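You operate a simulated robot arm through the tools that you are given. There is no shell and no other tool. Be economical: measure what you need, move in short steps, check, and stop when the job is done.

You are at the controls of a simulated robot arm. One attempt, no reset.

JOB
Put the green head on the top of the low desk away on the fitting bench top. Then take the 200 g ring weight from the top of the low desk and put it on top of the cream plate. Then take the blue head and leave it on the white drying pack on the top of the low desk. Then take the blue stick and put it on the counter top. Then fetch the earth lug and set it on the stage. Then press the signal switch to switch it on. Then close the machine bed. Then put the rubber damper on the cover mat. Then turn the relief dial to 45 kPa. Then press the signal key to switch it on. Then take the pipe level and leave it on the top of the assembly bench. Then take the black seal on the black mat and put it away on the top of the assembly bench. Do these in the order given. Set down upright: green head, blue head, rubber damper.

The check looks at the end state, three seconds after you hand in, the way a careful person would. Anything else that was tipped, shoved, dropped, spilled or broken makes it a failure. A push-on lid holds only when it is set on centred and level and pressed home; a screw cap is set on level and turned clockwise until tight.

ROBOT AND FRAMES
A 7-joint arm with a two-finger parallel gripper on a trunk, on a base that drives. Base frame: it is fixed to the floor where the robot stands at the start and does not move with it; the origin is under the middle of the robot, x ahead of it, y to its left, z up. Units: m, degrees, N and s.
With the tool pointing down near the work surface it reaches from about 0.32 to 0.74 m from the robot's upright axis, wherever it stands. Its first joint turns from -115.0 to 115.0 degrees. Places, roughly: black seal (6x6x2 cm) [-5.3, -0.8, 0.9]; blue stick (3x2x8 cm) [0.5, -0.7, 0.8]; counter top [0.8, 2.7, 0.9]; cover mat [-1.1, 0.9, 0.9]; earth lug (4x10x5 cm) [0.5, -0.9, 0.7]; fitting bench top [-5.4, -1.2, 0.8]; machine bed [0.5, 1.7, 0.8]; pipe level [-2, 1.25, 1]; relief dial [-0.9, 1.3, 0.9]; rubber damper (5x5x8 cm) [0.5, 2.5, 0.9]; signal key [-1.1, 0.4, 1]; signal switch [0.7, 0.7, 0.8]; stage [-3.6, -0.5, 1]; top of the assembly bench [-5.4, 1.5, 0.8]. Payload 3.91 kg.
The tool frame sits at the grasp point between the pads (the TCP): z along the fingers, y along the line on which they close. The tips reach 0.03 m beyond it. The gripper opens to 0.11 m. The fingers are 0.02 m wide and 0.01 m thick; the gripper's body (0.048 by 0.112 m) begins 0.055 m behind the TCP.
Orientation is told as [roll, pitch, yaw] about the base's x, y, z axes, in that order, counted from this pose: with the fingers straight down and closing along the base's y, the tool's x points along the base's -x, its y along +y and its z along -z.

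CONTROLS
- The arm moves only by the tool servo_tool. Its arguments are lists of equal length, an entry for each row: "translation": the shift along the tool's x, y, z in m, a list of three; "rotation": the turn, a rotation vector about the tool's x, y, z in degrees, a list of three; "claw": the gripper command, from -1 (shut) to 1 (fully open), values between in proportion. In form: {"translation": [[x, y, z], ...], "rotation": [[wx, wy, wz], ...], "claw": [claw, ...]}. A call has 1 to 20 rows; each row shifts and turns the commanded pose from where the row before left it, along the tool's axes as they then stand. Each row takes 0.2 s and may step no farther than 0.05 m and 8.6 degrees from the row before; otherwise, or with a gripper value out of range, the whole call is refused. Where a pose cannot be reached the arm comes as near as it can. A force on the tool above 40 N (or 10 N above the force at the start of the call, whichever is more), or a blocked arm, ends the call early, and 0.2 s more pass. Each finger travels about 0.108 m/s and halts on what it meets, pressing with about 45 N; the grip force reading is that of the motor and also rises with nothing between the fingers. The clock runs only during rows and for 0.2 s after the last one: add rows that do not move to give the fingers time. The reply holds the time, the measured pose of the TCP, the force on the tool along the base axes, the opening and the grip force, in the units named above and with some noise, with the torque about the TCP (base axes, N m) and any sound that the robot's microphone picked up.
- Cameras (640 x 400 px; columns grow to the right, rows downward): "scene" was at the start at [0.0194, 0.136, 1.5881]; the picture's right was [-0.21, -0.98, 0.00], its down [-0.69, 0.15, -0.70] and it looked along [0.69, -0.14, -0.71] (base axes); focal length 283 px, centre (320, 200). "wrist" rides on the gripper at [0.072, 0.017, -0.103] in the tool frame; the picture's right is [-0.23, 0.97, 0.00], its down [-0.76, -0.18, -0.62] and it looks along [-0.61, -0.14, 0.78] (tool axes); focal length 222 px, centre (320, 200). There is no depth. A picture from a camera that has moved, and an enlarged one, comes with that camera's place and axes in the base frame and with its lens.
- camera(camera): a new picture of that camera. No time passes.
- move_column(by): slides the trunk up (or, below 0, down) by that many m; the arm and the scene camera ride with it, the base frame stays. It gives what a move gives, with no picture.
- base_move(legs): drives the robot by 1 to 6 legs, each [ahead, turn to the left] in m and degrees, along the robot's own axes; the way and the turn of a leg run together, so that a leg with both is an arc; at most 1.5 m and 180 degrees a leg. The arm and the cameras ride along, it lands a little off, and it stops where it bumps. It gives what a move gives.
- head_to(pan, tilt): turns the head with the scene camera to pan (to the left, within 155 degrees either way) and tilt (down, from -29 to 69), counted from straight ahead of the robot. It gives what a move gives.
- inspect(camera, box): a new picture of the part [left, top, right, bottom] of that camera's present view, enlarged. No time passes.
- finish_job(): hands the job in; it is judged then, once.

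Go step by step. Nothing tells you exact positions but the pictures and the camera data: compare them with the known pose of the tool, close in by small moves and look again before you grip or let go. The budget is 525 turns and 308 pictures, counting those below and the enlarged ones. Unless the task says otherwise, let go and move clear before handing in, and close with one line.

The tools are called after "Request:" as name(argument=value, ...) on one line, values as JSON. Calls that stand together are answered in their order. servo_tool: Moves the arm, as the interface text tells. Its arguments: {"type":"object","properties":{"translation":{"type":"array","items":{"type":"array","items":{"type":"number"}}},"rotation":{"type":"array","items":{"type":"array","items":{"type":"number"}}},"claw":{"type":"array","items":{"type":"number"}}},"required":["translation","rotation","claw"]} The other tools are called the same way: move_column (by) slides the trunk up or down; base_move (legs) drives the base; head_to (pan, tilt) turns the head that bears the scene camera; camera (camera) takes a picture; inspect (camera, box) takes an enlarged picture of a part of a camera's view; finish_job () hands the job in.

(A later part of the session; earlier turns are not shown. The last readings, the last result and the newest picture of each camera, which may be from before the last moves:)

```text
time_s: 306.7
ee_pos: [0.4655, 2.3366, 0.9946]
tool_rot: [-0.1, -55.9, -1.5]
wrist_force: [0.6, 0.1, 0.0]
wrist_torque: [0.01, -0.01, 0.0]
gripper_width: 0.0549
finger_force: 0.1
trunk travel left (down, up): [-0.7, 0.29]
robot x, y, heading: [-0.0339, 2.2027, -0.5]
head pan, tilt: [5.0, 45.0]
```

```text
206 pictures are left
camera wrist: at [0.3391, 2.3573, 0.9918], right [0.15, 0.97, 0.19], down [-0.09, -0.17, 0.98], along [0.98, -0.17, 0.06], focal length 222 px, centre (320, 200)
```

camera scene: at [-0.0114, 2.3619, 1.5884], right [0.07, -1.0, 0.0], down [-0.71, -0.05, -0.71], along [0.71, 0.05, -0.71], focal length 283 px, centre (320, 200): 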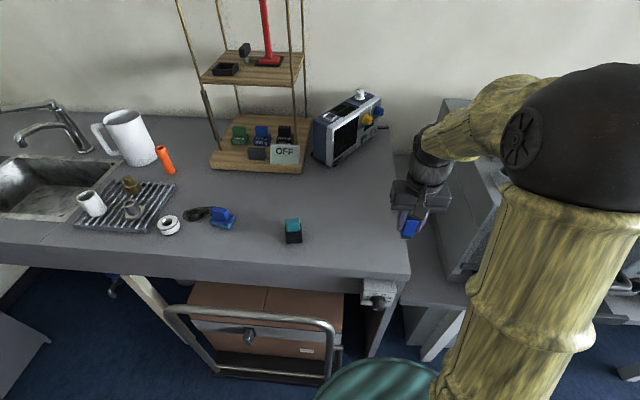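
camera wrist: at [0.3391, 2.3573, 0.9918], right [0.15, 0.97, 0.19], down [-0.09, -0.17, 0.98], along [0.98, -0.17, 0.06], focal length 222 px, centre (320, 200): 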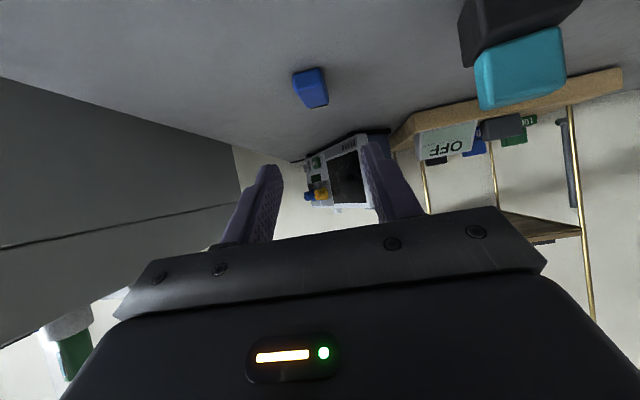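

The stick lies on the counter. I'll rise, straighten the hand, and check from the scene camera.

Request:
servo_tool(translation=[[-0.033, 0, -0.022], [-0.033, 0, -0.022], [-0.033, 0, -0.022], [-0.033, 0, -0.022], [0, 0, 0], [0, 0, 0], [0, 0, 0], [0, 0, 0], [0, 0, 0], [0, 0, 0], [0, 0, 0], [0, 0, 0]], rotation=[[0, 0, 0], [0, 0, 0], [0, 0, 0], [0, 0, 0], [0, 8, 0], [0, 8, 0], [0, 8, 0], [0, 8, 0], [0, 8, 0], [0, 8, 0], [0, 8, 0], [0, 0, 0]], claw=[0, 0, 0, 0, 1, 1, 1, 1, 1, 1, 1, 1])

Request:
inspect(camera="scene", box=[240, 140, 440, 265])

```text
time_s: 309.3
ee_pos: [0.463, 2.3344, 1.1533]
tool_rot: [0.0, 0.2, -1.6]
wrist_force: [0.8, -0.8, 0.8]
wrist_torque: [-0.01, -0.05, -0.01]
gripper_width: 0.11
finger_force: 0.1
trunk travel left (down, up): [-0.7, 0.29]
robot x, y, heading: [-0.0339, 2.1997, -0.7]
head pan, tilt: [5.0, 45.0]
```

```text
3.20 times, centred on (340, 202) of scene
camera zoom: at [-0.012, 2.3622, 1.5884], right [0.07, -1.0, 0.0], down [-0.7, -0.05, -0.71], along [0.71, 0.05, -0.71], focal length 906 px, centre (256, 192)
```

zoom: 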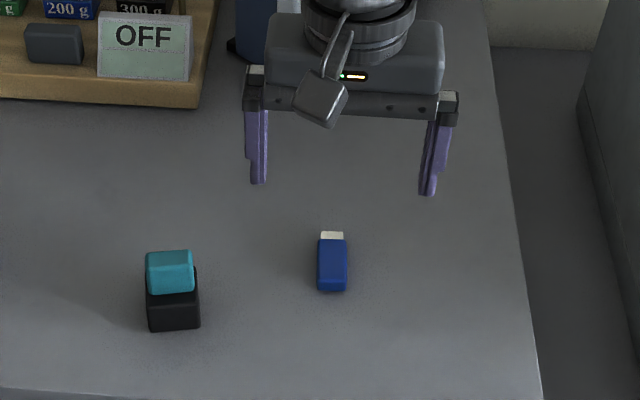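

The stick is settled and the damper untouched. Next is the earth lug; I'll drive back along the aisle to y ≈ −0.8.

Request:
base_move(legs=[[-0.15, 0], [0, -89], [1.5, 0], [1.45, 0], [0, 90], [0.12, 0]])

Request:
head_to(pan=0, tilt=50)

Request:
camera(camera="scene")

Request:
camera(camera="wrist")

```text
time_s: 333.1
ee_pos: [0.3326, -0.6054, 1.1537]
tool_rot: [-0.1, -0.1, -0.7]
wrist_force: [0.5, -0.2, 0.5]
wrist_torque: [0.01, -0.05, -0.02]
gripper_width: 0.1099
finger_force: 0.1
trunk travel left (down, up): [-0.7, 0.29]
robot x, y, heading: [-0.1633, -0.7427, -0.4]
head pan, tilt: [5.0, 45.0]
```

```text
time_s: 333.8
ee_pos: [0.3325, -0.6059, 1.153]
tool_rot: [0.0, 0.1, -0.7]
wrist_force: [-0.8, 0.4, -0.3]
wrist_torque: [0.03, -0.02, 0.0]
gripper_width: 0.1097
finger_force: 0.0
trunk travel left (down, up): [-0.7, 0.29]
robot x, y, heading: [-0.1668, -0.7437, -0.3]
head pan, tilt: [0.0, 50.0]
```

```text
204 pictures are left
camera scene: at [-0.1467, -0.5917, 1.5815], right [0.0, -1.0, 0.0], down [-0.77, 0.0, -0.64], along [0.64, 0.0, -0.77], focal length 283 px, centre (320, 200)
```

scene: 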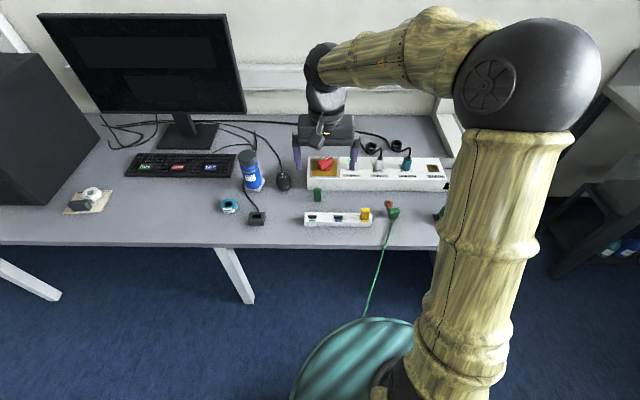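

```text
203 pictures are left
camera wrist: at [0.2601, -0.5875, 1.256], right [0.24, 0.97, 0.0], down [0.76, -0.19, 0.62], along [0.6, -0.15, -0.78], focal length 222 px, centre (320, 200)
```

wrist: 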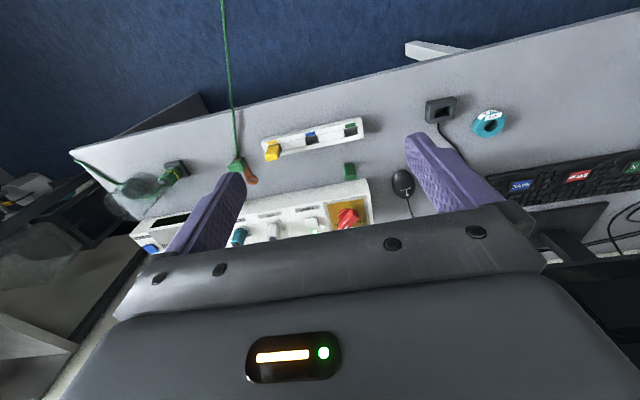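

The lug is at about (0.494, −0.864). I'll move over it.

Request:
servo_tool(translation=[[-0.0235, -0.0366, 0.023], [-0.0235, -0.0366, 0.023], [-0.0235, -0.0366, 0.023], [-0.0235, -0.0366, 0.023], [-0.0235, -0.0366, 0.023], [-0.0235, -0.0366, 0.023], [-0.0235, -0.0366, 0.023], [0, 0, 0]], rotation=[[0, 0, 0], [0, 0, 0], [0, 0, 0], [0, 0, 0], [0, 0, 0], [0, 0, 0], [0, 0, 0], [0, 0, 0]], claw=[1, 1, 1, 1, 1, 1, 1, 1])

Request:
camera(camera="wrist")

Request:
inspect(camera="wrist", box=[200, 20, 420, 160])

```text
time_s: 335.6
ee_pos: [0.4957, -0.8626, 0.9937]
tool_rot: [0.0, 0.1, -0.7]
wrist_force: [0.2, -0.2, 0.5]
wrist_torque: [0.02, 0.04, -0.04]
gripper_width: 0.1101
finger_force: 0.1
trunk travel left (down, up): [-0.7, 0.29]
robot x, y, heading: [-0.1656, -0.7448, -0.1]
head pan, tilt: [0.0, 50.0]
```

```text
202 pictures are left
camera wrist: at [0.4228, -0.845, 1.0968], right [0.24, 0.97, 0.0], down [0.76, -0.19, 0.62], along [0.6, -0.15, -0.78], focal length 222 px, centre (320, 200)
```

wrist: 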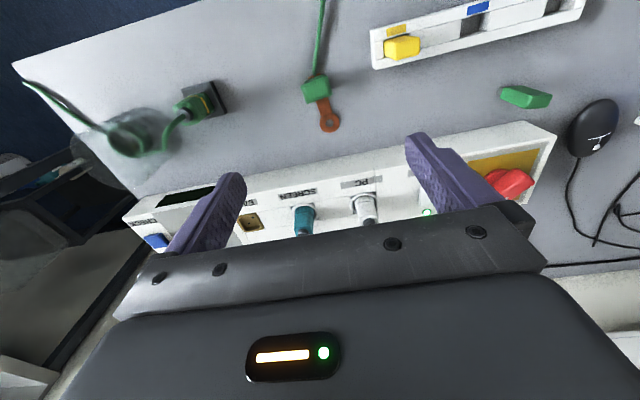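

```text
2.86 times, centred on (310, 90) of wrist
camera zoom: at [0.4228, -0.845, 1.0968], right [0.24, 0.97, 0.0], down [0.76, -0.19, 0.62], along [0.6, -0.15, -0.78], focal length 635 px, centre (349, 514)
```

zoom: 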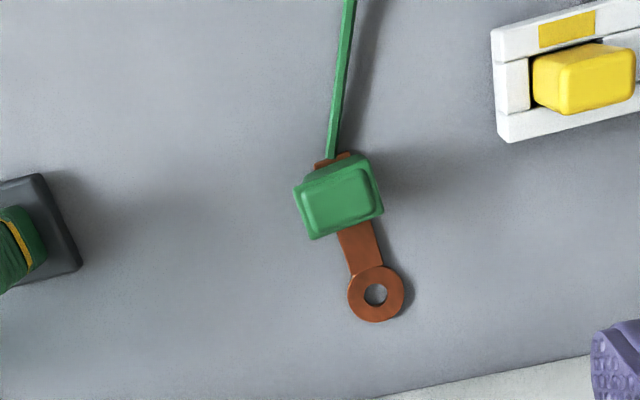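

The lug is a green block on a copper strip aligned nearly along x. I'll align yaw by about 8°, narrow the gripper and descend.

Request:
servo_tool(translation=[[0.007, -0.002, 0.03], [0, 0, 0.04], [0, 0, 0.04], [0, 0, 0.025], [0, 0, 0]], rotation=[[0, 0, -8], [0, 0, 0], [0, 0, 0], [0, 0, 0], [0, 0, 0]], claw=[0.4, 0.4, 0.4, 0.4, 0.4])

Request:
camera(camera="wrist")

```text
time_s: 336.8
ee_pos: [0.4857, -0.8653, 0.8581]
tool_rot: [-0.2, 0.1, 7.4]
wrist_force: [0.5, -0.3, 0.0]
wrist_torque: [0.01, 0.02, 0.0]
gripper_width: 0.0769
finger_force: 0.1
trunk travel left (down, up): [-0.7, 0.29]
robot x, y, heading: [-0.1639, -0.7446, -0.3]
head pan, tilt: [0.0, 50.0]
```

```text
200 pictures are left
camera wrist: at [0.4121, -0.8579, 0.9615], right [0.1, 0.99, 0.0], down [0.78, -0.08, 0.62], along [0.62, -0.06, -0.78], focal length 222 px, centre (320, 200)
```

wrist: 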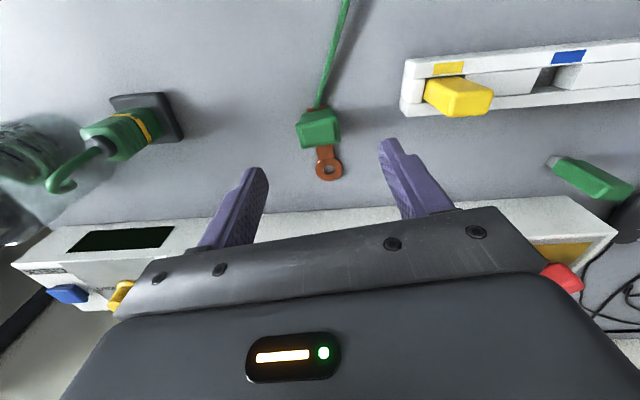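

Block top at about (0.490, −0.866, 0.76). I'll descend to TCP z ≈ 0.762 and grip.

Request:
servo_tool(translation=[[-0.004, 0, 0.04], [0, 0, 0.035], [0, 0, 0.02], [0, 0, 0]], rotation=[[0, 0, 0], [0, 0, 0], [0, 0, 0], [0, 0, 0]], claw=[0.4, 0.4, 0.4, 0.4])

Request:
camera(camera="wrist")

```text
time_s: 337.8
ee_pos: [0.4925, -0.867, 0.7602]
tool_rot: [0.0, 0.1, 7.3]
wrist_force: [1.2, 0.2, -0.4]
wrist_torque: [-0.01, 0.03, 0.0]
gripper_width: 0.077
finger_force: 0.1
trunk travel left (down, up): [-0.7, 0.29]
robot x, y, heading: [-0.1624, -0.7446, -0.0]
head pan, tilt: [0.0, 50.0]
```

```text
199 pictures are left
camera wrist: at [0.4186, -0.8593, 0.8639], right [0.1, 0.99, 0.0], down [0.78, -0.08, 0.62], along [0.62, -0.06, -0.78], focal length 222 px, centre (320, 200)
```

wrist: 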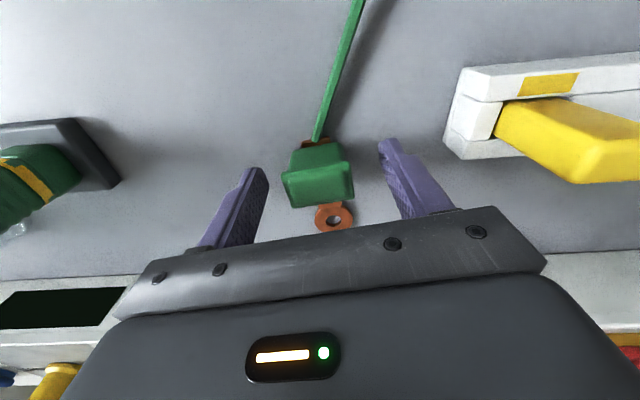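

Block is between the fingers. Grip and lift.

Request:
servo_tool(translation=[[0, 0, 0], [0, 0, 0], [0, 0, 0], [0, 0, -0.03], [0, 0, -0.04], [0, 0, -0.04], [0, 0, 0]], rotation=[[0, 0, 0], [0, 0, 0], [0, 0, 0], [0, 0, 0], [0, 0, 0], [0, 0, 0], [0, 0, 0]], claw=[-1, -1, -1, -1, -1, -1, -1])

Request:
camera(camera="wrist")

```text
time_s: 339.4
ee_pos: [0.4948, -0.8685, 0.8723]
tool_rot: [0.0, 0.1, 7.3]
wrist_force: [0.0, 1.1, -0.8]
wrist_torque: [0.0, -0.03, -0.01]
gripper_width: 0.0354
finger_force: 45.0
trunk travel left (down, up): [-0.7, 0.29]
robot x, y, heading: [-0.1662, -0.7453, -0.2]
head pan, tilt: [0.0, 50.0]
```

```text
198 pictures are left
camera wrist: at [0.4213, -0.8597, 0.9752], right [0.1, 0.99, 0.0], down [0.78, -0.08, 0.62], along [0.62, -0.06, -0.78], focal length 222 px, centre (320, 200)
```

wrist: 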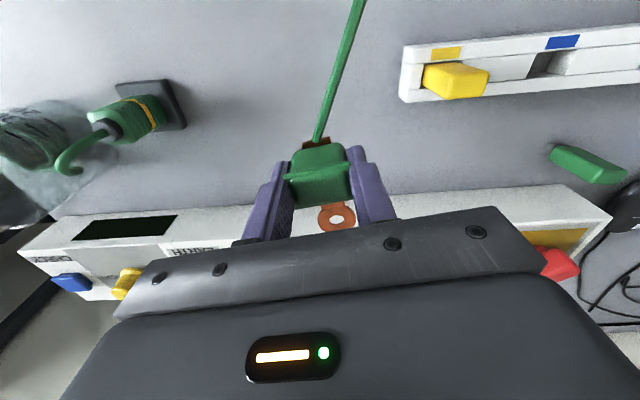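

The lug is held, and its green cable trails toward the floor. Before driving I'll check where the cable is anchored.

Request:
servo_tool(translation=[[0.02, 0.02, -0.04], [0.02, 0.02, -0.04], [0.02, 0.02, -0.04], [0.02, 0.02, -0.04], [0.02, 0.02, -0.04], [0.02, 0.01, -0.04], [0, 0, 0]], rotation=[[0, 0, 0], [0, 0, 0], [0, 0, 0], [0, 0, 0], [0, 0, 0], [0, 0, 0], [0, 0, 0]], claw=[-1, -1, -1, -1, -1, -1, -1])

Request:
head_to(pan=-100, tilt=50)

Request:
camera(camera="scene")

Request:
head_to(pan=-150, tilt=35)

Request:
camera(camera="scene")

```text
time_s: 340.9
ee_pos: [0.3603, -0.771, 1.1121]
tool_rot: [0.0, 0.1, 7.3]
wrist_force: [0.1, 0.8, 0.0]
wrist_torque: [0.03, 0.01, -0.02]
gripper_width: 0.0352
finger_force: 45.0
trunk travel left (down, up): [-0.7, 0.29]
robot x, y, heading: [-0.1613, -0.7446, -0.4]
head pan, tilt: [0.0, 50.0]
```

```text
time_s: 342.7
ee_pos: [0.3603, -0.7713, 1.1131]
tool_rot: [0.0, 0.1, 7.3]
wrist_force: [0.8, 0.4, -0.3]
wrist_torque: [-0.03, -0.01, 0.0]
gripper_width: 0.0349
finger_force: 44.9
trunk travel left (down, up): [-0.7, 0.29]
robot x, y, heading: [-0.1643, -0.7449, 0.0]
head pan, tilt: [-100.0, 50.0]
```

```text
197 pictures are left
camera scene: at [-0.2372, -0.6674, 1.5815], right [-0.98, 0.18, 0.0], down [0.13, 0.75, -0.64], along [-0.11, -0.63, -0.77], focal length 283 px, centre (320, 200)
```

scene: 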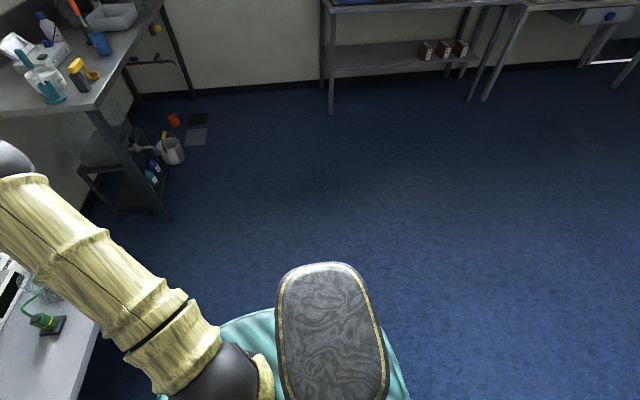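

```text
time_s: 343.9
ee_pos: [0.3594, -0.7706, 1.1129]
tool_rot: [0.0, 0.1, 7.3]
wrist_force: [-0.5, 0.1, -0.1]
wrist_torque: [0.02, 0.01, -0.07]
gripper_width: 0.0351
finger_force: 44.9
trunk travel left (down, up): [-0.7, 0.29]
robot x, y, heading: [-0.1678, -0.745, 0.1]
head pan, tilt: [-150.0, 35.0]
```

```text
196 pictures are left
camera scene: at [-0.3, -0.6355, 1.6032], right [-0.5, 0.87, 0.0], down [0.5, 0.29, -0.82], along [-0.71, -0.41, -0.57], focal length 283 px, centre (320, 200)
```

scene: 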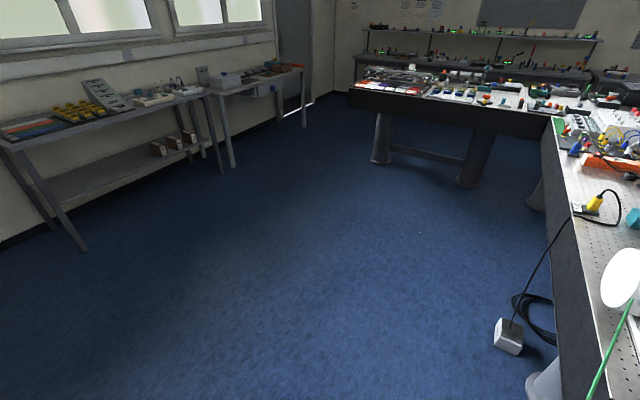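

The cable runs to a white reel on the near bench, so it should pay out. I'll drive round to the west side of the far table, where the stage is.

Request:
base_move(legs=[[0, -141], [1.4, 0], [1.25, 0], [0, -39], [1.1, 0], [1.1, 0]])

Request:
base_move(legs=[[0, -90], [1.3, 0]])

Request:
head_to(pan=-50, tilt=35)

Request:
camera(camera="scene")

```text
time_s: 375.4
ee_pos: [-5.1671, -1.6425, 1.1122]
tool_rot: [0.0, 0.1, 176.0]
wrist_force: [-0.2, -0.1, 0.0]
wrist_torque: [-0.02, 0.0, 0.0]
gripper_width: 0.0351
finger_force: 44.9
trunk travel left (down, up): [-0.7, 0.29]
robot x, y, heading: [-4.6589, -1.7686, 168.5]
head pan, tilt: [-150.0, 35.0]
```

```text
time_s: 385.7
ee_pos: [-4.3012, 0.0095, 1.1122]
tool_rot: [-0.1, 0.1, 87.7]
wrist_force: [0.7, 0.4, -0.9]
wrist_torque: [-0.01, 0.04, -0.01]
gripper_width: 0.0351
finger_force: 45.6
trunk travel left (down, up): [-0.7, 0.29]
robot x, y, heading: [-4.4199, -0.5025, 80.4]
head pan, tilt: [-150.0, 35.0]
```

```text
time_s: 387.5
ee_pos: [-4.301, 0.0093, 1.1125]
tool_rot: [-0.1, 0.2, 87.7]
wrist_force: [0.6, -0.8, -1.2]
wrist_torque: [-0.01, -0.01, 0.01]
gripper_width: 0.0349
finger_force: 45.3
trunk travel left (down, up): [-0.7, 0.29]
robot x, y, heading: [-4.4119, -0.4996, 79.9]
head pan, tilt: [-50.0, 35.0]
```

```text
195 pictures are left
camera scene: at [-4.5005, -0.4911, 1.6032], right [0.5, -0.87, 0.0], down [-0.5, -0.29, -0.82], along [0.71, 0.41, -0.57], focal length 283 px, centre (320, 200)
```

scene: 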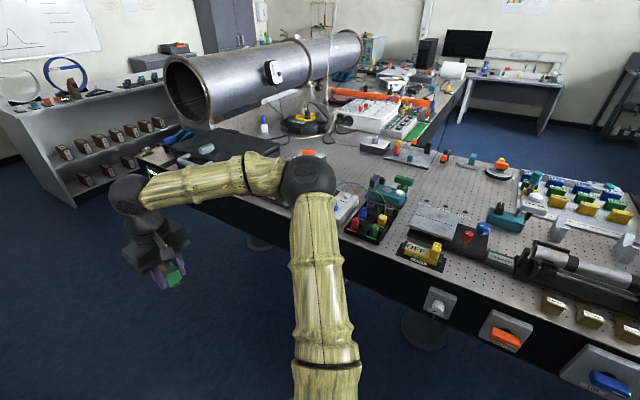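

I'm on the west side. The stage should project near pixel (453, 213); I'll zoom in there and on the gripper.

Request:
inspect(camera="scene", box=[340, 140, 540, 300])

Request:
inspect(camera="scene", box=[100, 160, 260, 320])

```text
2.50 times, centred on (440, 220) of scene
camera zoom: at [-4.5005, -0.4911, 1.6032], right [0.5, -0.87, 0.0], down [-0.5, -0.29, -0.82], along [0.71, 0.41, -0.57], focal length 708 px, centre (20, 150)
```

zoom: 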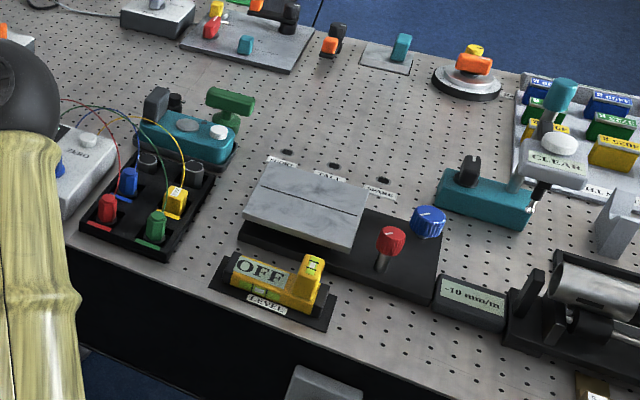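

```text
2.50 times, centred on (180, 240) of scene
camera zoom: at [-4.5005, -0.4911, 1.6032], right [0.5, -0.87, 0.0], down [-0.5, -0.29, -0.82], along [0.71, 0.41, -0.57], focal length 708 px, centre (670, 100)
```

zoom: 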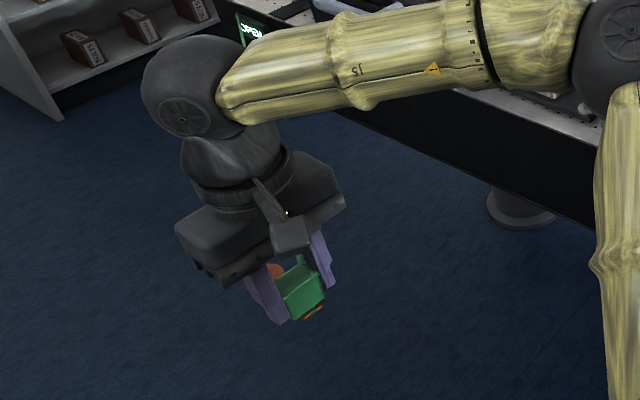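

The stage is the silver plate on a black base with red and blue knobs, centred about (−3.67, −0.46). I'll turn to face it.

Request:
base_move(legs=[[0, -82]])

Request:
head_to(pan=5, tilt=45)

Request:
camera(camera="scene")

Request:
camera(camera="wrist")

```text
time_s: 391.4
ee_pos: [-3.8912, -0.5383, 1.1118]
tool_rot: [0.0, 0.2, 6.2]
wrist_force: [-0.1, -1.1, -0.5]
wrist_torque: [-0.02, -0.01, 0.0]
gripper_width: 0.035
finger_force: 44.6
trunk travel left (down, up): [-0.7, 0.29]
robot x, y, heading: [-4.415, -0.5006, -1.5]
head pan, tilt: [-50.0, 35.0]
```

```text
time_s: 392.6
ee_pos: [-3.8922, -0.5386, 1.1131]
tool_rot: [0.0, 0.0, 6.4]
wrist_force: [0.9, 0.1, -0.3]
wrist_torque: [-0.01, 0.02, 0.02]
gripper_width: 0.0349
finger_force: 45.3
trunk travel left (down, up): [-0.7, 0.29]
robot x, y, heading: [-4.4182, -0.5042, -1.2]
head pan, tilt: [5.0, 45.0]
```

```text
192 pictures are left
camera scene: at [-4.391, -0.3432, 1.5884], right [0.06, -1.0, 0.0], down [-0.71, -0.05, -0.71], along [0.71, 0.05, -0.71], focal length 283 px, centre (320, 200)
```

scene: 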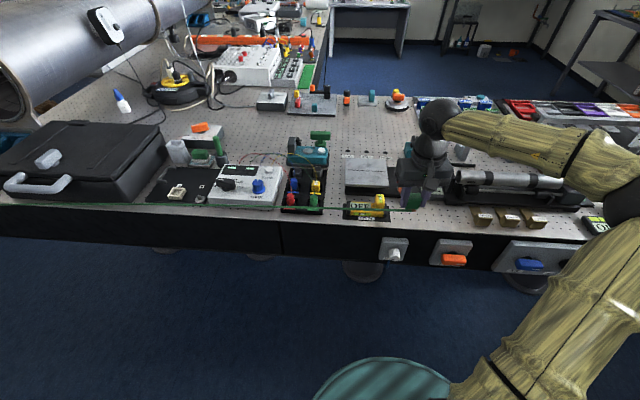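

```text
191 pictures are left
camera wrist: at [-3.9656, -0.5292, 1.2149], right [0.12, 0.99, 0.0], down [0.78, -0.09, 0.62], along [0.62, -0.07, -0.78], focal length 222 px, centre (320, 200)
```

wrist: 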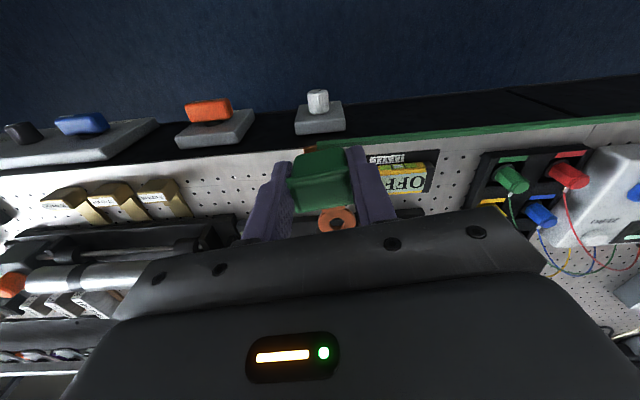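

The cable now seems to run along the table's west edge. I'll zoom to see whether it touches anything.

Request:
inspect(camera="scene", box=[0, 100, 240, 250])

Request:
inspect(camera="scene", box=[260, 110, 460, 250])

Request:
head_to(pan=60, tilt=30)

Request:
camera(camera="scene")

```text
2.67 times, centred on (120, 175) of scene
camera zoom: at [-4.391, -0.3432, 1.5884], right [0.06, -1.0, 0.0], down [-0.71, -0.05, -0.71], along [0.71, 0.05, -0.71], focal length 755 px, centre (853, 267)
```

zoom: 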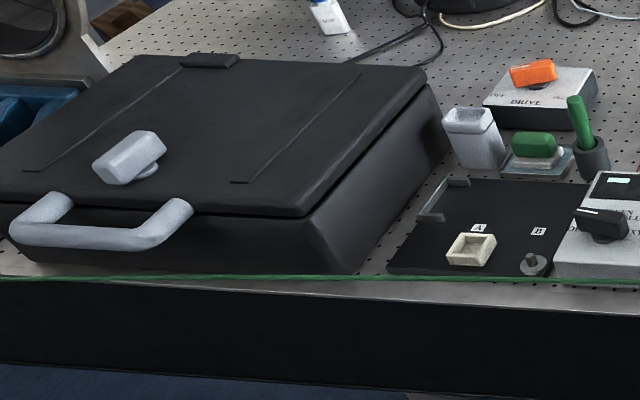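

```text
2.86 times, centred on (360, 180) of scene
camera zoom: at [-4.391, -0.3432, 1.5884], right [0.06, -1.0, 0.0], down [-0.71, -0.05, -0.71], along [0.71, 0.05, -0.71], focal length 809 px, centre (206, 257)
```

zoom: 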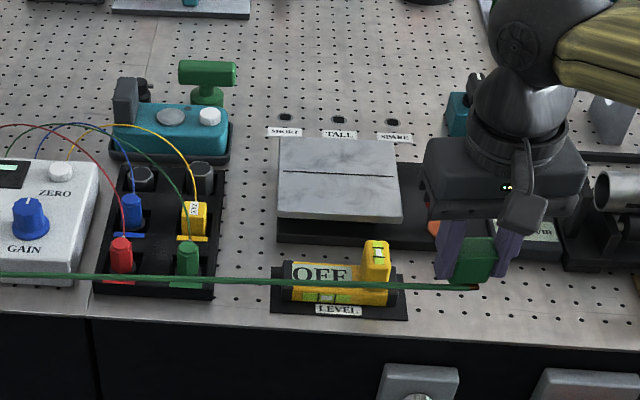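

```text
time_s: 393.9
ee_pos: [-3.8919, -0.5385, 1.1112]
tool_rot: [0.0, 0.1, 6.3]
wrist_force: [-0.8, 0.0, 0.2]
wrist_torque: [0.0, 0.01, 0.0]
gripper_width: 0.0352
finger_force: 44.8
trunk travel left (down, up): [-0.7, 0.29]
robot x, y, heading: [-4.4144, -0.5003, -0.8]
head pan, tilt: [60.0, 30.0]
```

```text
188 pictures are left
camera scene: at [-4.4251, -0.2711, 1.611], right [0.85, -0.52, 0.0], down [-0.26, -0.43, -0.87], along [0.45, 0.74, -0.5], focal length 283 px, centre (320, 200)
```

scene: 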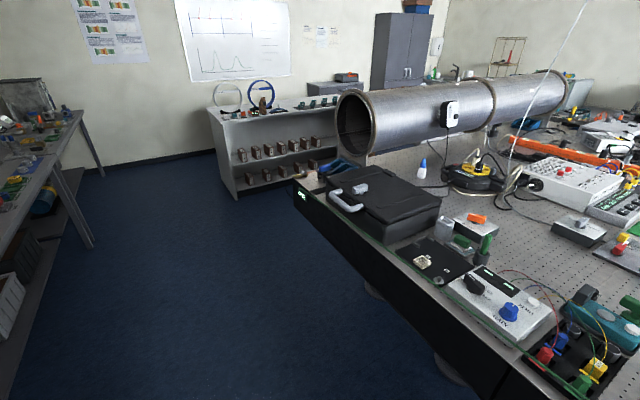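

The cable just drapes along the table edge. I'll move 0.12 m closer to reach the stage, raising the lug a little first.

Request:
servo_tool(translation=[[0, 0, -0.04], [0, 0.03, -0.02], [0, 0.03, 0], [0, 0, 0]], rotation=[[0, 0, 0], [0, 0, 0], [0, 0, 0], [0, 0, 0]], claw=[-1, -1, -1, -1])

Request:
base_move(legs=[[0.12, 0]])

Request:
head_to(pan=5, tilt=50)

Request:
camera(camera="wrist")

Request:
inspect(camera="scene", box=[260, 100, 460, 240])

```text
time_s: 394.9
ee_pos: [-3.8997, -0.4763, 1.1733]
tool_rot: [-0.1, 0.1, 6.3]
wrist_force: [-0.4, 0.0, 0.0]
wrist_torque: [0.0, 0.02, -0.01]
gripper_width: 0.0353
finger_force: 44.2
trunk travel left (down, up): [-0.7, 0.29]
robot x, y, heading: [-4.4158, -0.499, -1.2]
head pan, tilt: [60.0, 30.0]
```

```text
time_s: 396.1
ee_pos: [-3.7797, -0.4808, 1.1717]
tool_rot: [0.0, 0.1, 6.2]
wrist_force: [0.6, 0.2, -0.7]
wrist_torque: [-0.03, 0.05, 0.0]
gripper_width: 0.0353
finger_force: 45.0
trunk travel left (down, up): [-0.7, 0.29]
robot x, y, heading: [-4.2955, -0.5066, -1.3]
head pan, tilt: [60.0, 30.0]
```

```text
time_s: 397.3
ee_pos: [-3.7819, -0.4804, 1.172]
tool_rot: [0.0, 0.1, 6.2]
wrist_force: [-0.6, 0.1, -0.4]
wrist_torque: [-0.03, 0.0, 0.02]
gripper_width: 0.0353
finger_force: 44.2
trunk travel left (down, up): [-0.7, 0.29]
robot x, y, heading: [-4.3017, -0.5046, -1.6]
head pan, tilt: [5.0, 50.0]
```

```text
187 pictures are left
camera wrist: at [-3.8556, -0.4705, 1.2752], right [0.12, 0.99, 0.0], down [0.78, -0.09, 0.62], along [0.62, -0.08, -0.78], focal length 222 px, centre (320, 200)
```

wrist: 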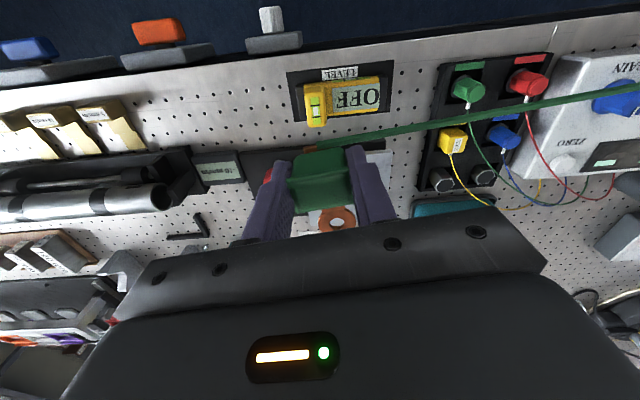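

```text
2.86 times, centred on (360, 170) of scene
camera zoom: at [-4.2773, -0.3461, 1.5815], right [0.06, -1.0, 0.0], down [-0.76, -0.05, -0.64], along [0.64, 0.04, -0.77], focal length 809 px, centre (206, 286)
```

zoom: 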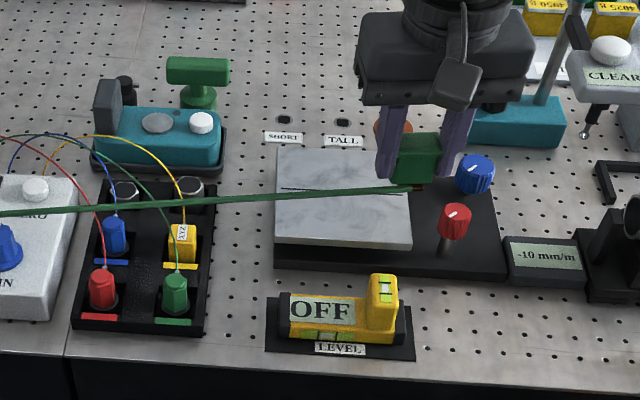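

The stage plate spans x −3.73…−3.59, y −0.51…−0.385, with its top near z 0.995. I'll move so the lug centres on it and lower to just above.

Request:
servo_tool(translation=[[-0.0327, 0.0075, 0], [-0.0327, 0.0075, 0], [-0.0327, 0.0075, 0], [0, 0, 0.04], [0, 0, 0.03], [0, 0, 0]], rotation=[[0, 0, 0], [0, 0, 0], [0, 0, 0], [0, 0, 0], [0, 0, 0], [0, 0, 0]], claw=[-1, -1, -1, -1, -1, -1])

Request:
camera(camera="wrist")

Request:
inspect(camera="scene", box=[260, 100, 460, 240])

```text
time_s: 398.7
ee_pos: [-3.6854, -0.4471, 1.1035]
tool_rot: [0.0, 0.0, 6.2]
wrist_force: [-0.2, 0.0, -1.3]
wrist_torque: [0.0, -0.03, 0.0]
gripper_width: 0.0352
finger_force: 45.4
trunk travel left (down, up): [-0.7, 0.29]
robot x, y, heading: [-4.3009, -0.5092, -1.5]
head pan, tilt: [5.0, 50.0]
```

```text
185 pictures are left
camera wrist: at [-3.7593, -0.439, 1.2056], right [0.12, 0.99, 0.0], down [0.78, -0.09, 0.62], along [0.62, -0.08, -0.78], focal length 222 px, centre (320, 200)
```

wrist: 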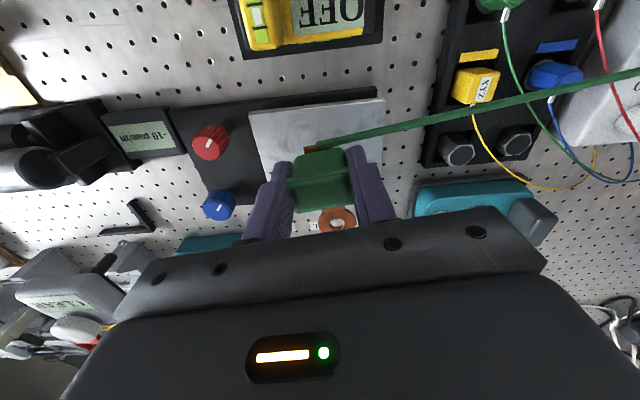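

```text
2.86 times, centred on (360, 170) of scene
camera zoom: at [-4.2774, -0.3461, 1.5815], right [0.06, -1.0, 0.0], down [-0.76, -0.05, -0.64], along [0.64, 0.04, -0.77], focal length 809 px, centre (206, 286)
```

zoom: 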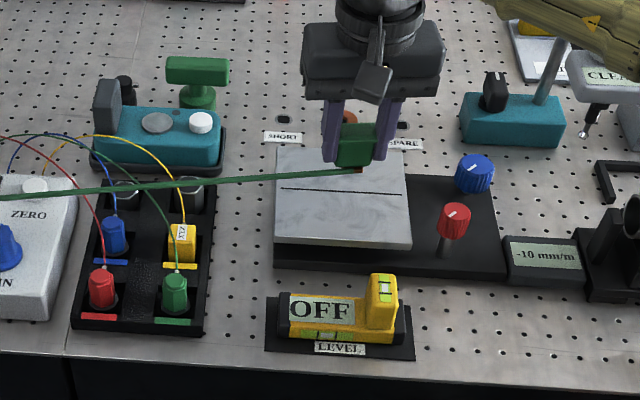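

Cross-checking both views gives plate top z ≈ 0.96 and centre (−3.62, −0.453). I'll shift 3.5 cm further and lower.

Request:
servo_tool(translation=[[-0.034, -0.01, 0.01], [0, 0, 0.03], [0, 0, 0.03], [0, 0, 0]], rotation=[[0, 0, 0], [0, 0, 0], [0, 0, 0], [0, 0, 0]], claw=[-1, -1, -1, -1])

Request:
camera(camera="wrist")

Request:
inspect(camera="scene", box=[300, 100, 420, 190])

```text
time_s: 399.7
ee_pos: [-3.6511, -0.455, 1.0327]
tool_rot: [0.0, 0.0, 6.2]
wrist_force: [0.7, 0.1, -0.5]
wrist_torque: [-0.03, 0.0, -0.02]
gripper_width: 0.0352
finger_force: 45.0
trunk travel left (down, up): [-0.7, 0.29]
robot x, y, heading: [-4.2941, -0.5052, -1.5]
head pan, tilt: [5.0, 50.0]
```

```text
183 pictures are left
camera wrist: at [-3.7246, -0.445, 1.135], right [0.12, 0.99, 0.0], down [0.78, -0.09, 0.62], along [0.62, -0.08, -0.78], focal length 222 px, centre (320, 200)
```

wrist: 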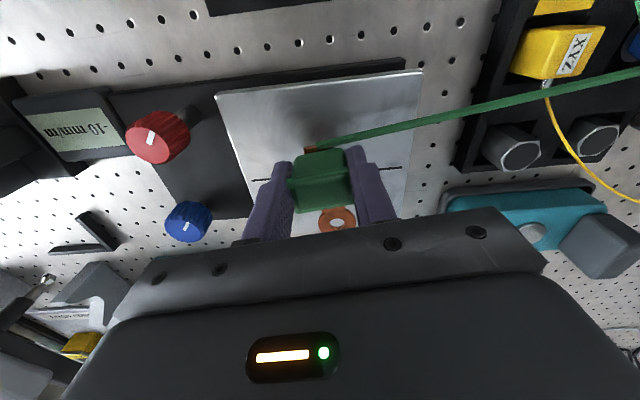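

```text
4.44 times, centred on (360, 145) of scene
camera zoom: at [-4.2774, -0.3461, 1.5815], right [0.06, -1.0, 0.0], down [-0.76, -0.05, -0.64], along [0.64, 0.04, -0.77], focal length 1258 px, centre (142, 444)
```

zoom: 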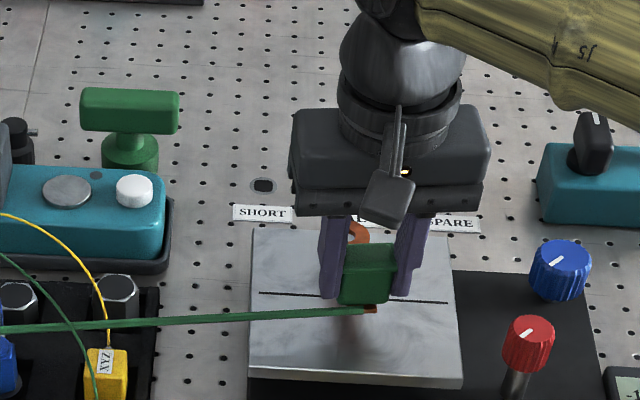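

Over the plate with shadow beneath. I'll lower slowly to contact.

Request:
servo_tool(translation=[[0, 0, 0.012], [0, 0, 0.006], [0, 0, 0.004], [0, 0, 0.003], [0, 0, 0]], rotation=[[0, 0, 0], [0, 0, 0], [0, 0, 0], [0, 0, 0], [0, 0, 0]], claw=[-1, -1, -1, -1, -1])

Request:
inspect(camera="scene", box=[300, 100, 420, 190])

```text
time_s: 400.9
ee_pos: [-3.652, -0.4541, 1.0105]
tool_rot: [0.0, -0.3, 6.1]
wrist_force: [5.5, 1.2, 30.0]
wrist_torque: [0.01, 0.03, -0.01]
gripper_width: 0.0351
finger_force: 44.6
trunk travel left (down, up): [-0.7, 0.29]
robot x, y, heading: [-4.2973, -0.5016, -1.2]
head pan, tilt: [5.0, 50.0]
```

```text
4.44 times, centred on (360, 145) of scene
camera zoom: at [-4.2798, -0.3462, 1.5819], right [0.06, -1.0, 0.0], down [-0.76, -0.05, -0.64], along [0.64, 0.04, -0.77], focal length 1258 px, centre (142, 444)
```

zoom: 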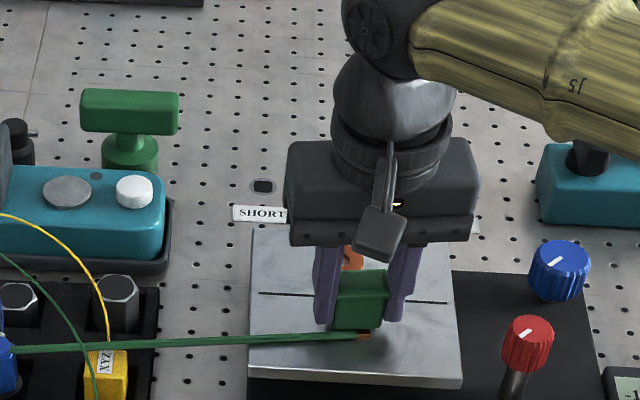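

Contact at plate height ≈0.97. I'll ease 3 mm up, open moderately and rise.

Request:
servo_tool(translation=[[0, 0, -0.003], [0, 0, 0], [0, 0, 0], [0, 0, 0], [0, 0, -0.03], [0, 0, -0.05], [0, 0, -0.05], [0, 0, -0.04], [0, 0, 0]], rotation=[[0, 0, 0], [0, 0, 0], [0, 0, 0], [0, 0, 0], [0, 0, 0], [0, 0, 0], [0, 0, 0], [0, 0, 0], [0, 0, 0]], claw=[-1, 0.3, 0.3, 0.3, 0.3, 0.3, 0.3, 0.3, 0.3])

Request:
camera(camera="wrist")

Request:
inspect(camera="scene", box=[300, 100, 420, 190])

```text
time_s: 402.9
ee_pos: [-3.6513, -0.4551, 1.1822]
tool_rot: [0.0, 0.1, 6.2]
wrist_force: [-0.4, 0.5, 0.4]
wrist_torque: [0.02, -0.03, -0.02]
gripper_width: 0.0716
finger_force: 0.1
trunk travel left (down, up): [-0.7, 0.29]
robot x, y, heading: [-4.2999, -0.5058, -1.5]
head pan, tilt: [5.0, 50.0]
```

```text
180 pictures are left
camera wrist: at [-3.7239, -0.4462, 1.2857], right [0.12, 0.99, 0.0], down [0.78, -0.09, 0.62], along [0.62, -0.08, -0.78], focal length 222 px, centre (320, 200)
```

wrist: 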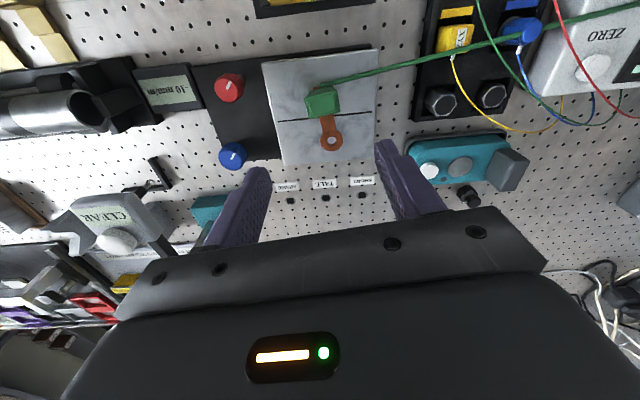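

```text
4.44 times, centred on (360, 145) of scene
camera zoom: at [-4.2772, -0.3462, 1.5815], right [0.06, -1.0, 0.0], down [-0.76, -0.05, -0.64], along [0.64, 0.04, -0.77], focal length 1258 px, centre (142, 444)
```

zoom: 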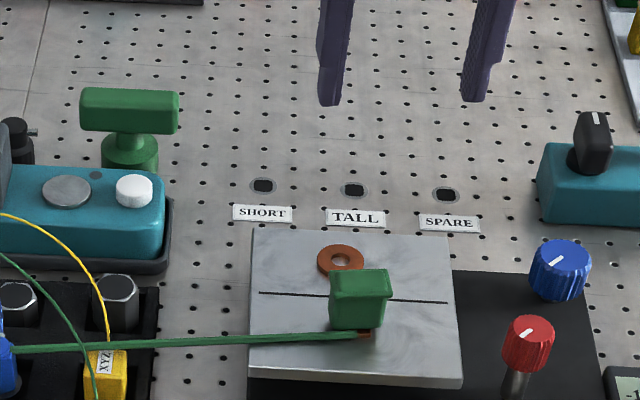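

The earth lug rests on the stage. Next is the signal switch by the PC; I'll retract and drive back.

Request:
servo_tool(translation=[[0.045, 0, -0.01], [0.045, 0, 0], [0.045, 0, 0], [0.045, 0, 0], [0, 0, 0]], rotation=[[0, 0, 0], [0, 0, 0], [0, 0, 0], [0, 0, 0], [0, 0, 0]], claw=[0.3, 0.3, 0.3, 0.3, 0.3])

Request:
base_move(legs=[[-0.13, 0], [0, -88.5], [1.0, 0], [0.92, 0], [0, 89], [1.2, 0]])

```text
time_s: 404.1
ee_pos: [-3.8313, -0.4745, 1.189]
tool_rot: [0.0, 0.1, 6.1]
wrist_force: [-0.1, -0.1, 0.2]
wrist_torque: [-0.04, 0.02, 0.02]
gripper_width: 0.0714
finger_force: 0.2
trunk travel left (down, up): [-0.7, 0.29]
robot x, y, heading: [-4.2982, -0.5032, -1.5]
head pan, tilt: [5.0, 50.0]
```

```text
time_s: 427.8
ee_pos: [-2.8028, -2.4531, 1.1905]
tool_rot: [-0.1, 0.1, 4.7]
wrist_force: [0.1, 0.1, 0.4]
wrist_torque: [0.0, 0.0, 0.02]
gripper_width: 0.0714
finger_force: 0.0
trunk travel left (down, up): [-0.7, 0.29]
robot x, y, heading: [-3.269, -2.4701, -3.1]
head pan, tilt: [5.0, 50.0]
```

Request:
base_move(legs=[[1.1, 3], [0, 48.5], [1.5, 0], [1.5, 0], [0, 41], [1.0, 0]])

Request:
head_to(pan=-80, tilt=40)

Request:
camera(camera="scene")

```text
time_s: 456.6
ee_pos: [-0.0509, 1.1621, 1.1899]
tool_rot: [-0.1, 0.1, 95.6]
wrist_force: [-0.4, 0.0, 0.7]
wrist_torque: [-0.02, 0.0, 0.0]
gripper_width: 0.0716
finger_force: 0.1
trunk travel left (down, up): [-0.7, 0.29]
robot x, y, heading: [-0.0271, 0.6945, 88.0]
head pan, tilt: [5.0, 50.0]
```

```text
time_s: 458.2
ee_pos: [-0.0524, 1.1624, 1.1901]
tool_rot: [0.0, 0.1, 95.6]
wrist_force: [0.2, -0.5, -0.2]
wrist_torque: [0.04, 0.03, 0.02]
gripper_width: 0.0717
finger_force: 0.0
trunk travel left (down, up): [-0.7, 0.29]
robot x, y, heading: [-0.0246, 0.6962, 87.6]
head pan, tilt: [-80.0, 40.0]
```

```text
178 pictures are left
camera scene: at [-0.0964, 0.6523, 1.5956], right [0.14, -0.99, 0.0], down [-0.64, -0.09, -0.77], along [0.76, 0.11, -0.64], focal length 283 px, centre (320, 200)
```

scene: 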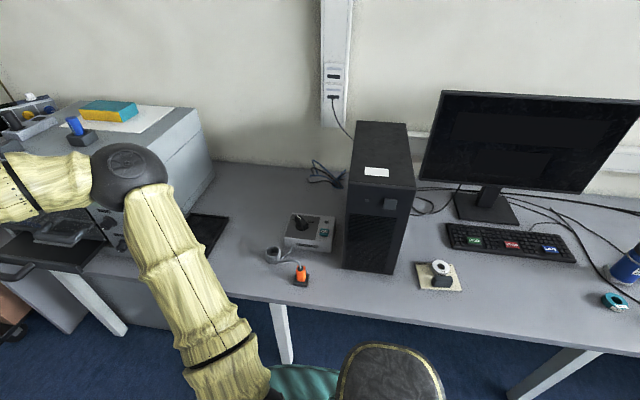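

Request:
inspect(camera="scene", box=[250, 195, 350, 290])

```text
4.21 times, centred on (300, 242) of scene
camera zoom: at [-0.0964, 0.6523, 1.5956], right [0.14, -0.99, 0.0], down [-0.64, -0.09, -0.77], along [0.76, 0.11, -0.64], focal length 1192 px, centre (404, 21)
```

zoom: 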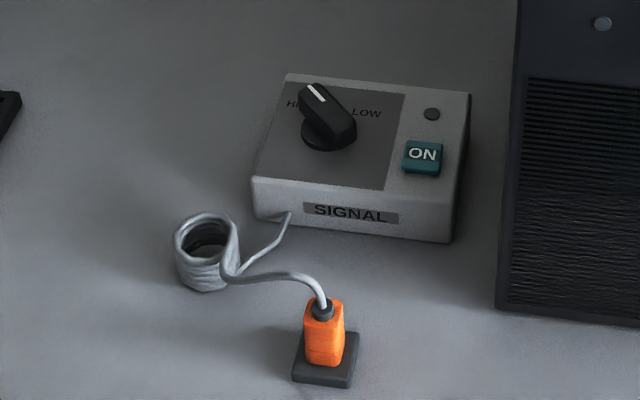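

The signal switch is the teal ON button at about (0.657, 0.745), with its indicator dark. I'll shift 8 cm left, face the desk, and look from the wrist.

Request:
base_move(legs=[[0.1, 0], [0, -88]])

Request:
head_to(pan=0, tilt=45)

Request:
camera(camera="wrist")

Request:
camera(camera="scene")

```text
time_s: 463.1
ee_pos: [0.4437, 0.8452, 1.1904]
tool_rot: [0.1, 0.1, 8.7]
wrist_force: [0.2, -0.9, 0.6]
wrist_torque: [-0.01, -0.01, -0.04]
gripper_width: 0.0712
finger_force: 0.0
trunk travel left (down, up): [-0.7, 0.29]
robot x, y, heading: [-0.0231, 0.7937, 1.4]
head pan, tilt: [-80.0, 40.0]
```

```text
time_s: 464.6
ee_pos: [0.4431, 0.8448, 1.1905]
tool_rot: [0.0, 0.1, 8.6]
wrist_force: [0.1, 0.3, -0.2]
wrist_torque: [0.02, 0.01, 0.0]
gripper_width: 0.0718
finger_force: 0.2
trunk travel left (down, up): [-0.7, 0.29]
robot x, y, heading: [-0.021, 0.7926, 1.1]
head pan, tilt: [0.0, 45.0]
```

```text
176 pictures are left
camera wrist: at [0.3692, 0.8515, 1.2929], right [0.08, 1.0, 0.0], down [0.78, -0.06, 0.62], along [0.62, -0.05, -0.78], focal length 222 px, centre (320, 200)
```

wrist: 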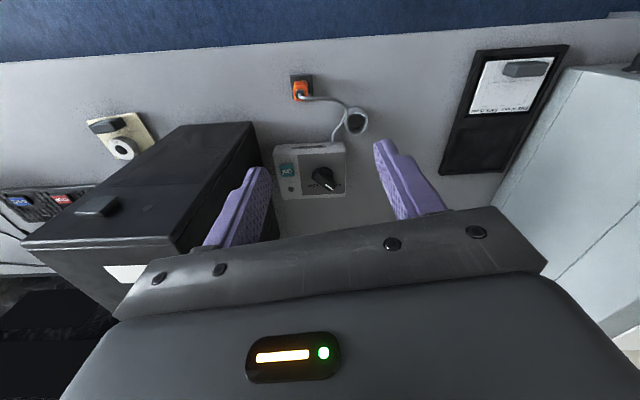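

```text
175 pictures are left
camera scene: at [-0.0031, 0.9474, 1.5884], right [0.02, -1.0, 0.0], down [-0.71, -0.01, -0.71], along [0.71, 0.01, -0.71], focal length 283 px, centre (320, 200)
```

scene: 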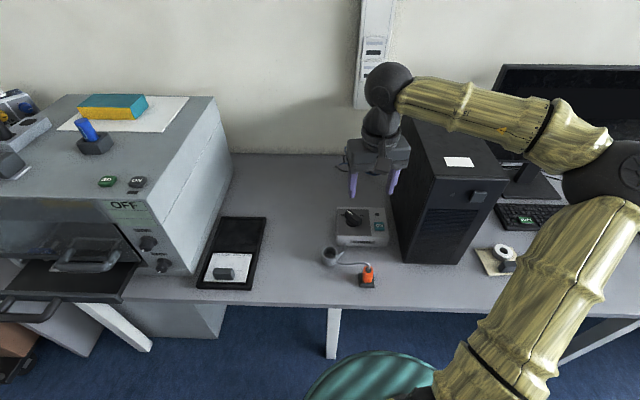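

The button top is at about (0.664, 0.741, 0.787). I'll close the gripper, square it up, and come down above the button with clearance from the PC.

Request:
servo_tool(translation=[[0, 0, 0], [-0.0442, -0.02, 0], [-0.0442, -0.02, 0], [-0.0442, -0.02, 0], [-0.0442, -0.02, 0], [-0.0442, -0.02, 0], [0, 0, 0.045], [0, 0, 0.045], [0, 0, 0.045], [0, 0, 0.045], [0, 0, 0.045], [0, 0, 0.045], [0, 0, 0]], rotation=[[0, 0, 8.5], [0, 0, 0], [0, 0, 0], [0, 0, 0], [0, 0, 0], [0, 0, 0], [0, 0, 0], [0, 0, 0], [0, 0, 0], [0, 0, 0], [0, 0, 0], [0, 0, 0], [0, 0, 0]], claw=[-1, -1, -1, -1, -1, -1, -1, -1, -1, -1, -1, -1, -1])

Request:
camera(camera="wrist")

Request:
inspect(camera="scene", box=[300, 130, 460, 280])

```text
time_s: 467.4
ee_pos: [0.666, 0.7489, 0.922]
tool_rot: [-0.2, -0.4, 0.3]
wrist_force: [0.1, -1.0, 0.0]
wrist_torque: [0.01, 0.0, -0.01]
gripper_width: 0.0
finger_force: 37.7
trunk travel left (down, up): [-0.7, 0.29]
robot x, y, heading: [-0.0239, 0.7933, 0.8]
head pan, tilt: [0.0, 45.0]
```

```text
174 pictures are left
camera wrist: at [0.5915, 0.7668, 1.0247], right [0.22, 0.97, 0.0], down [0.76, -0.17, 0.63], along [0.61, -0.14, -0.78], focal length 222 px, centre (320, 200)
```

wrist: 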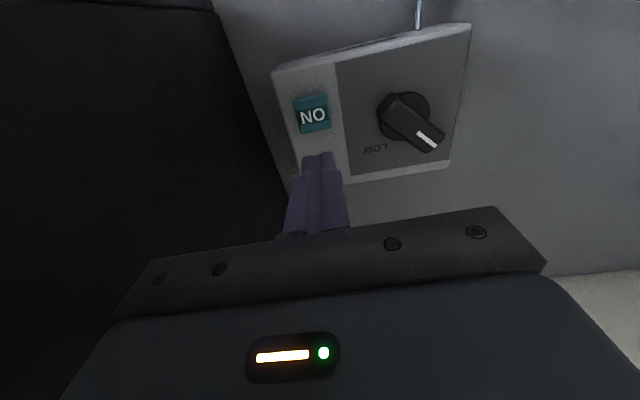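

```text
2.67 times, centred on (380, 205) of scene
camera zoom: at [-0.0056, 0.949, 1.5893], right [0.02, -1.0, 0.0], down [-0.71, -0.01, -0.71], along [0.71, 0.01, -0.71], focal length 755 px, centre (160, 187)
```

zoom: 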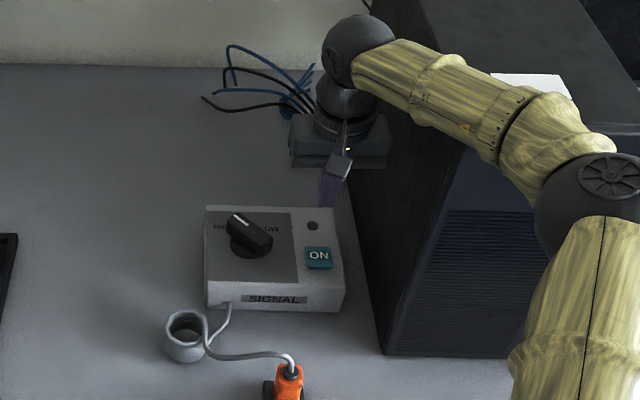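

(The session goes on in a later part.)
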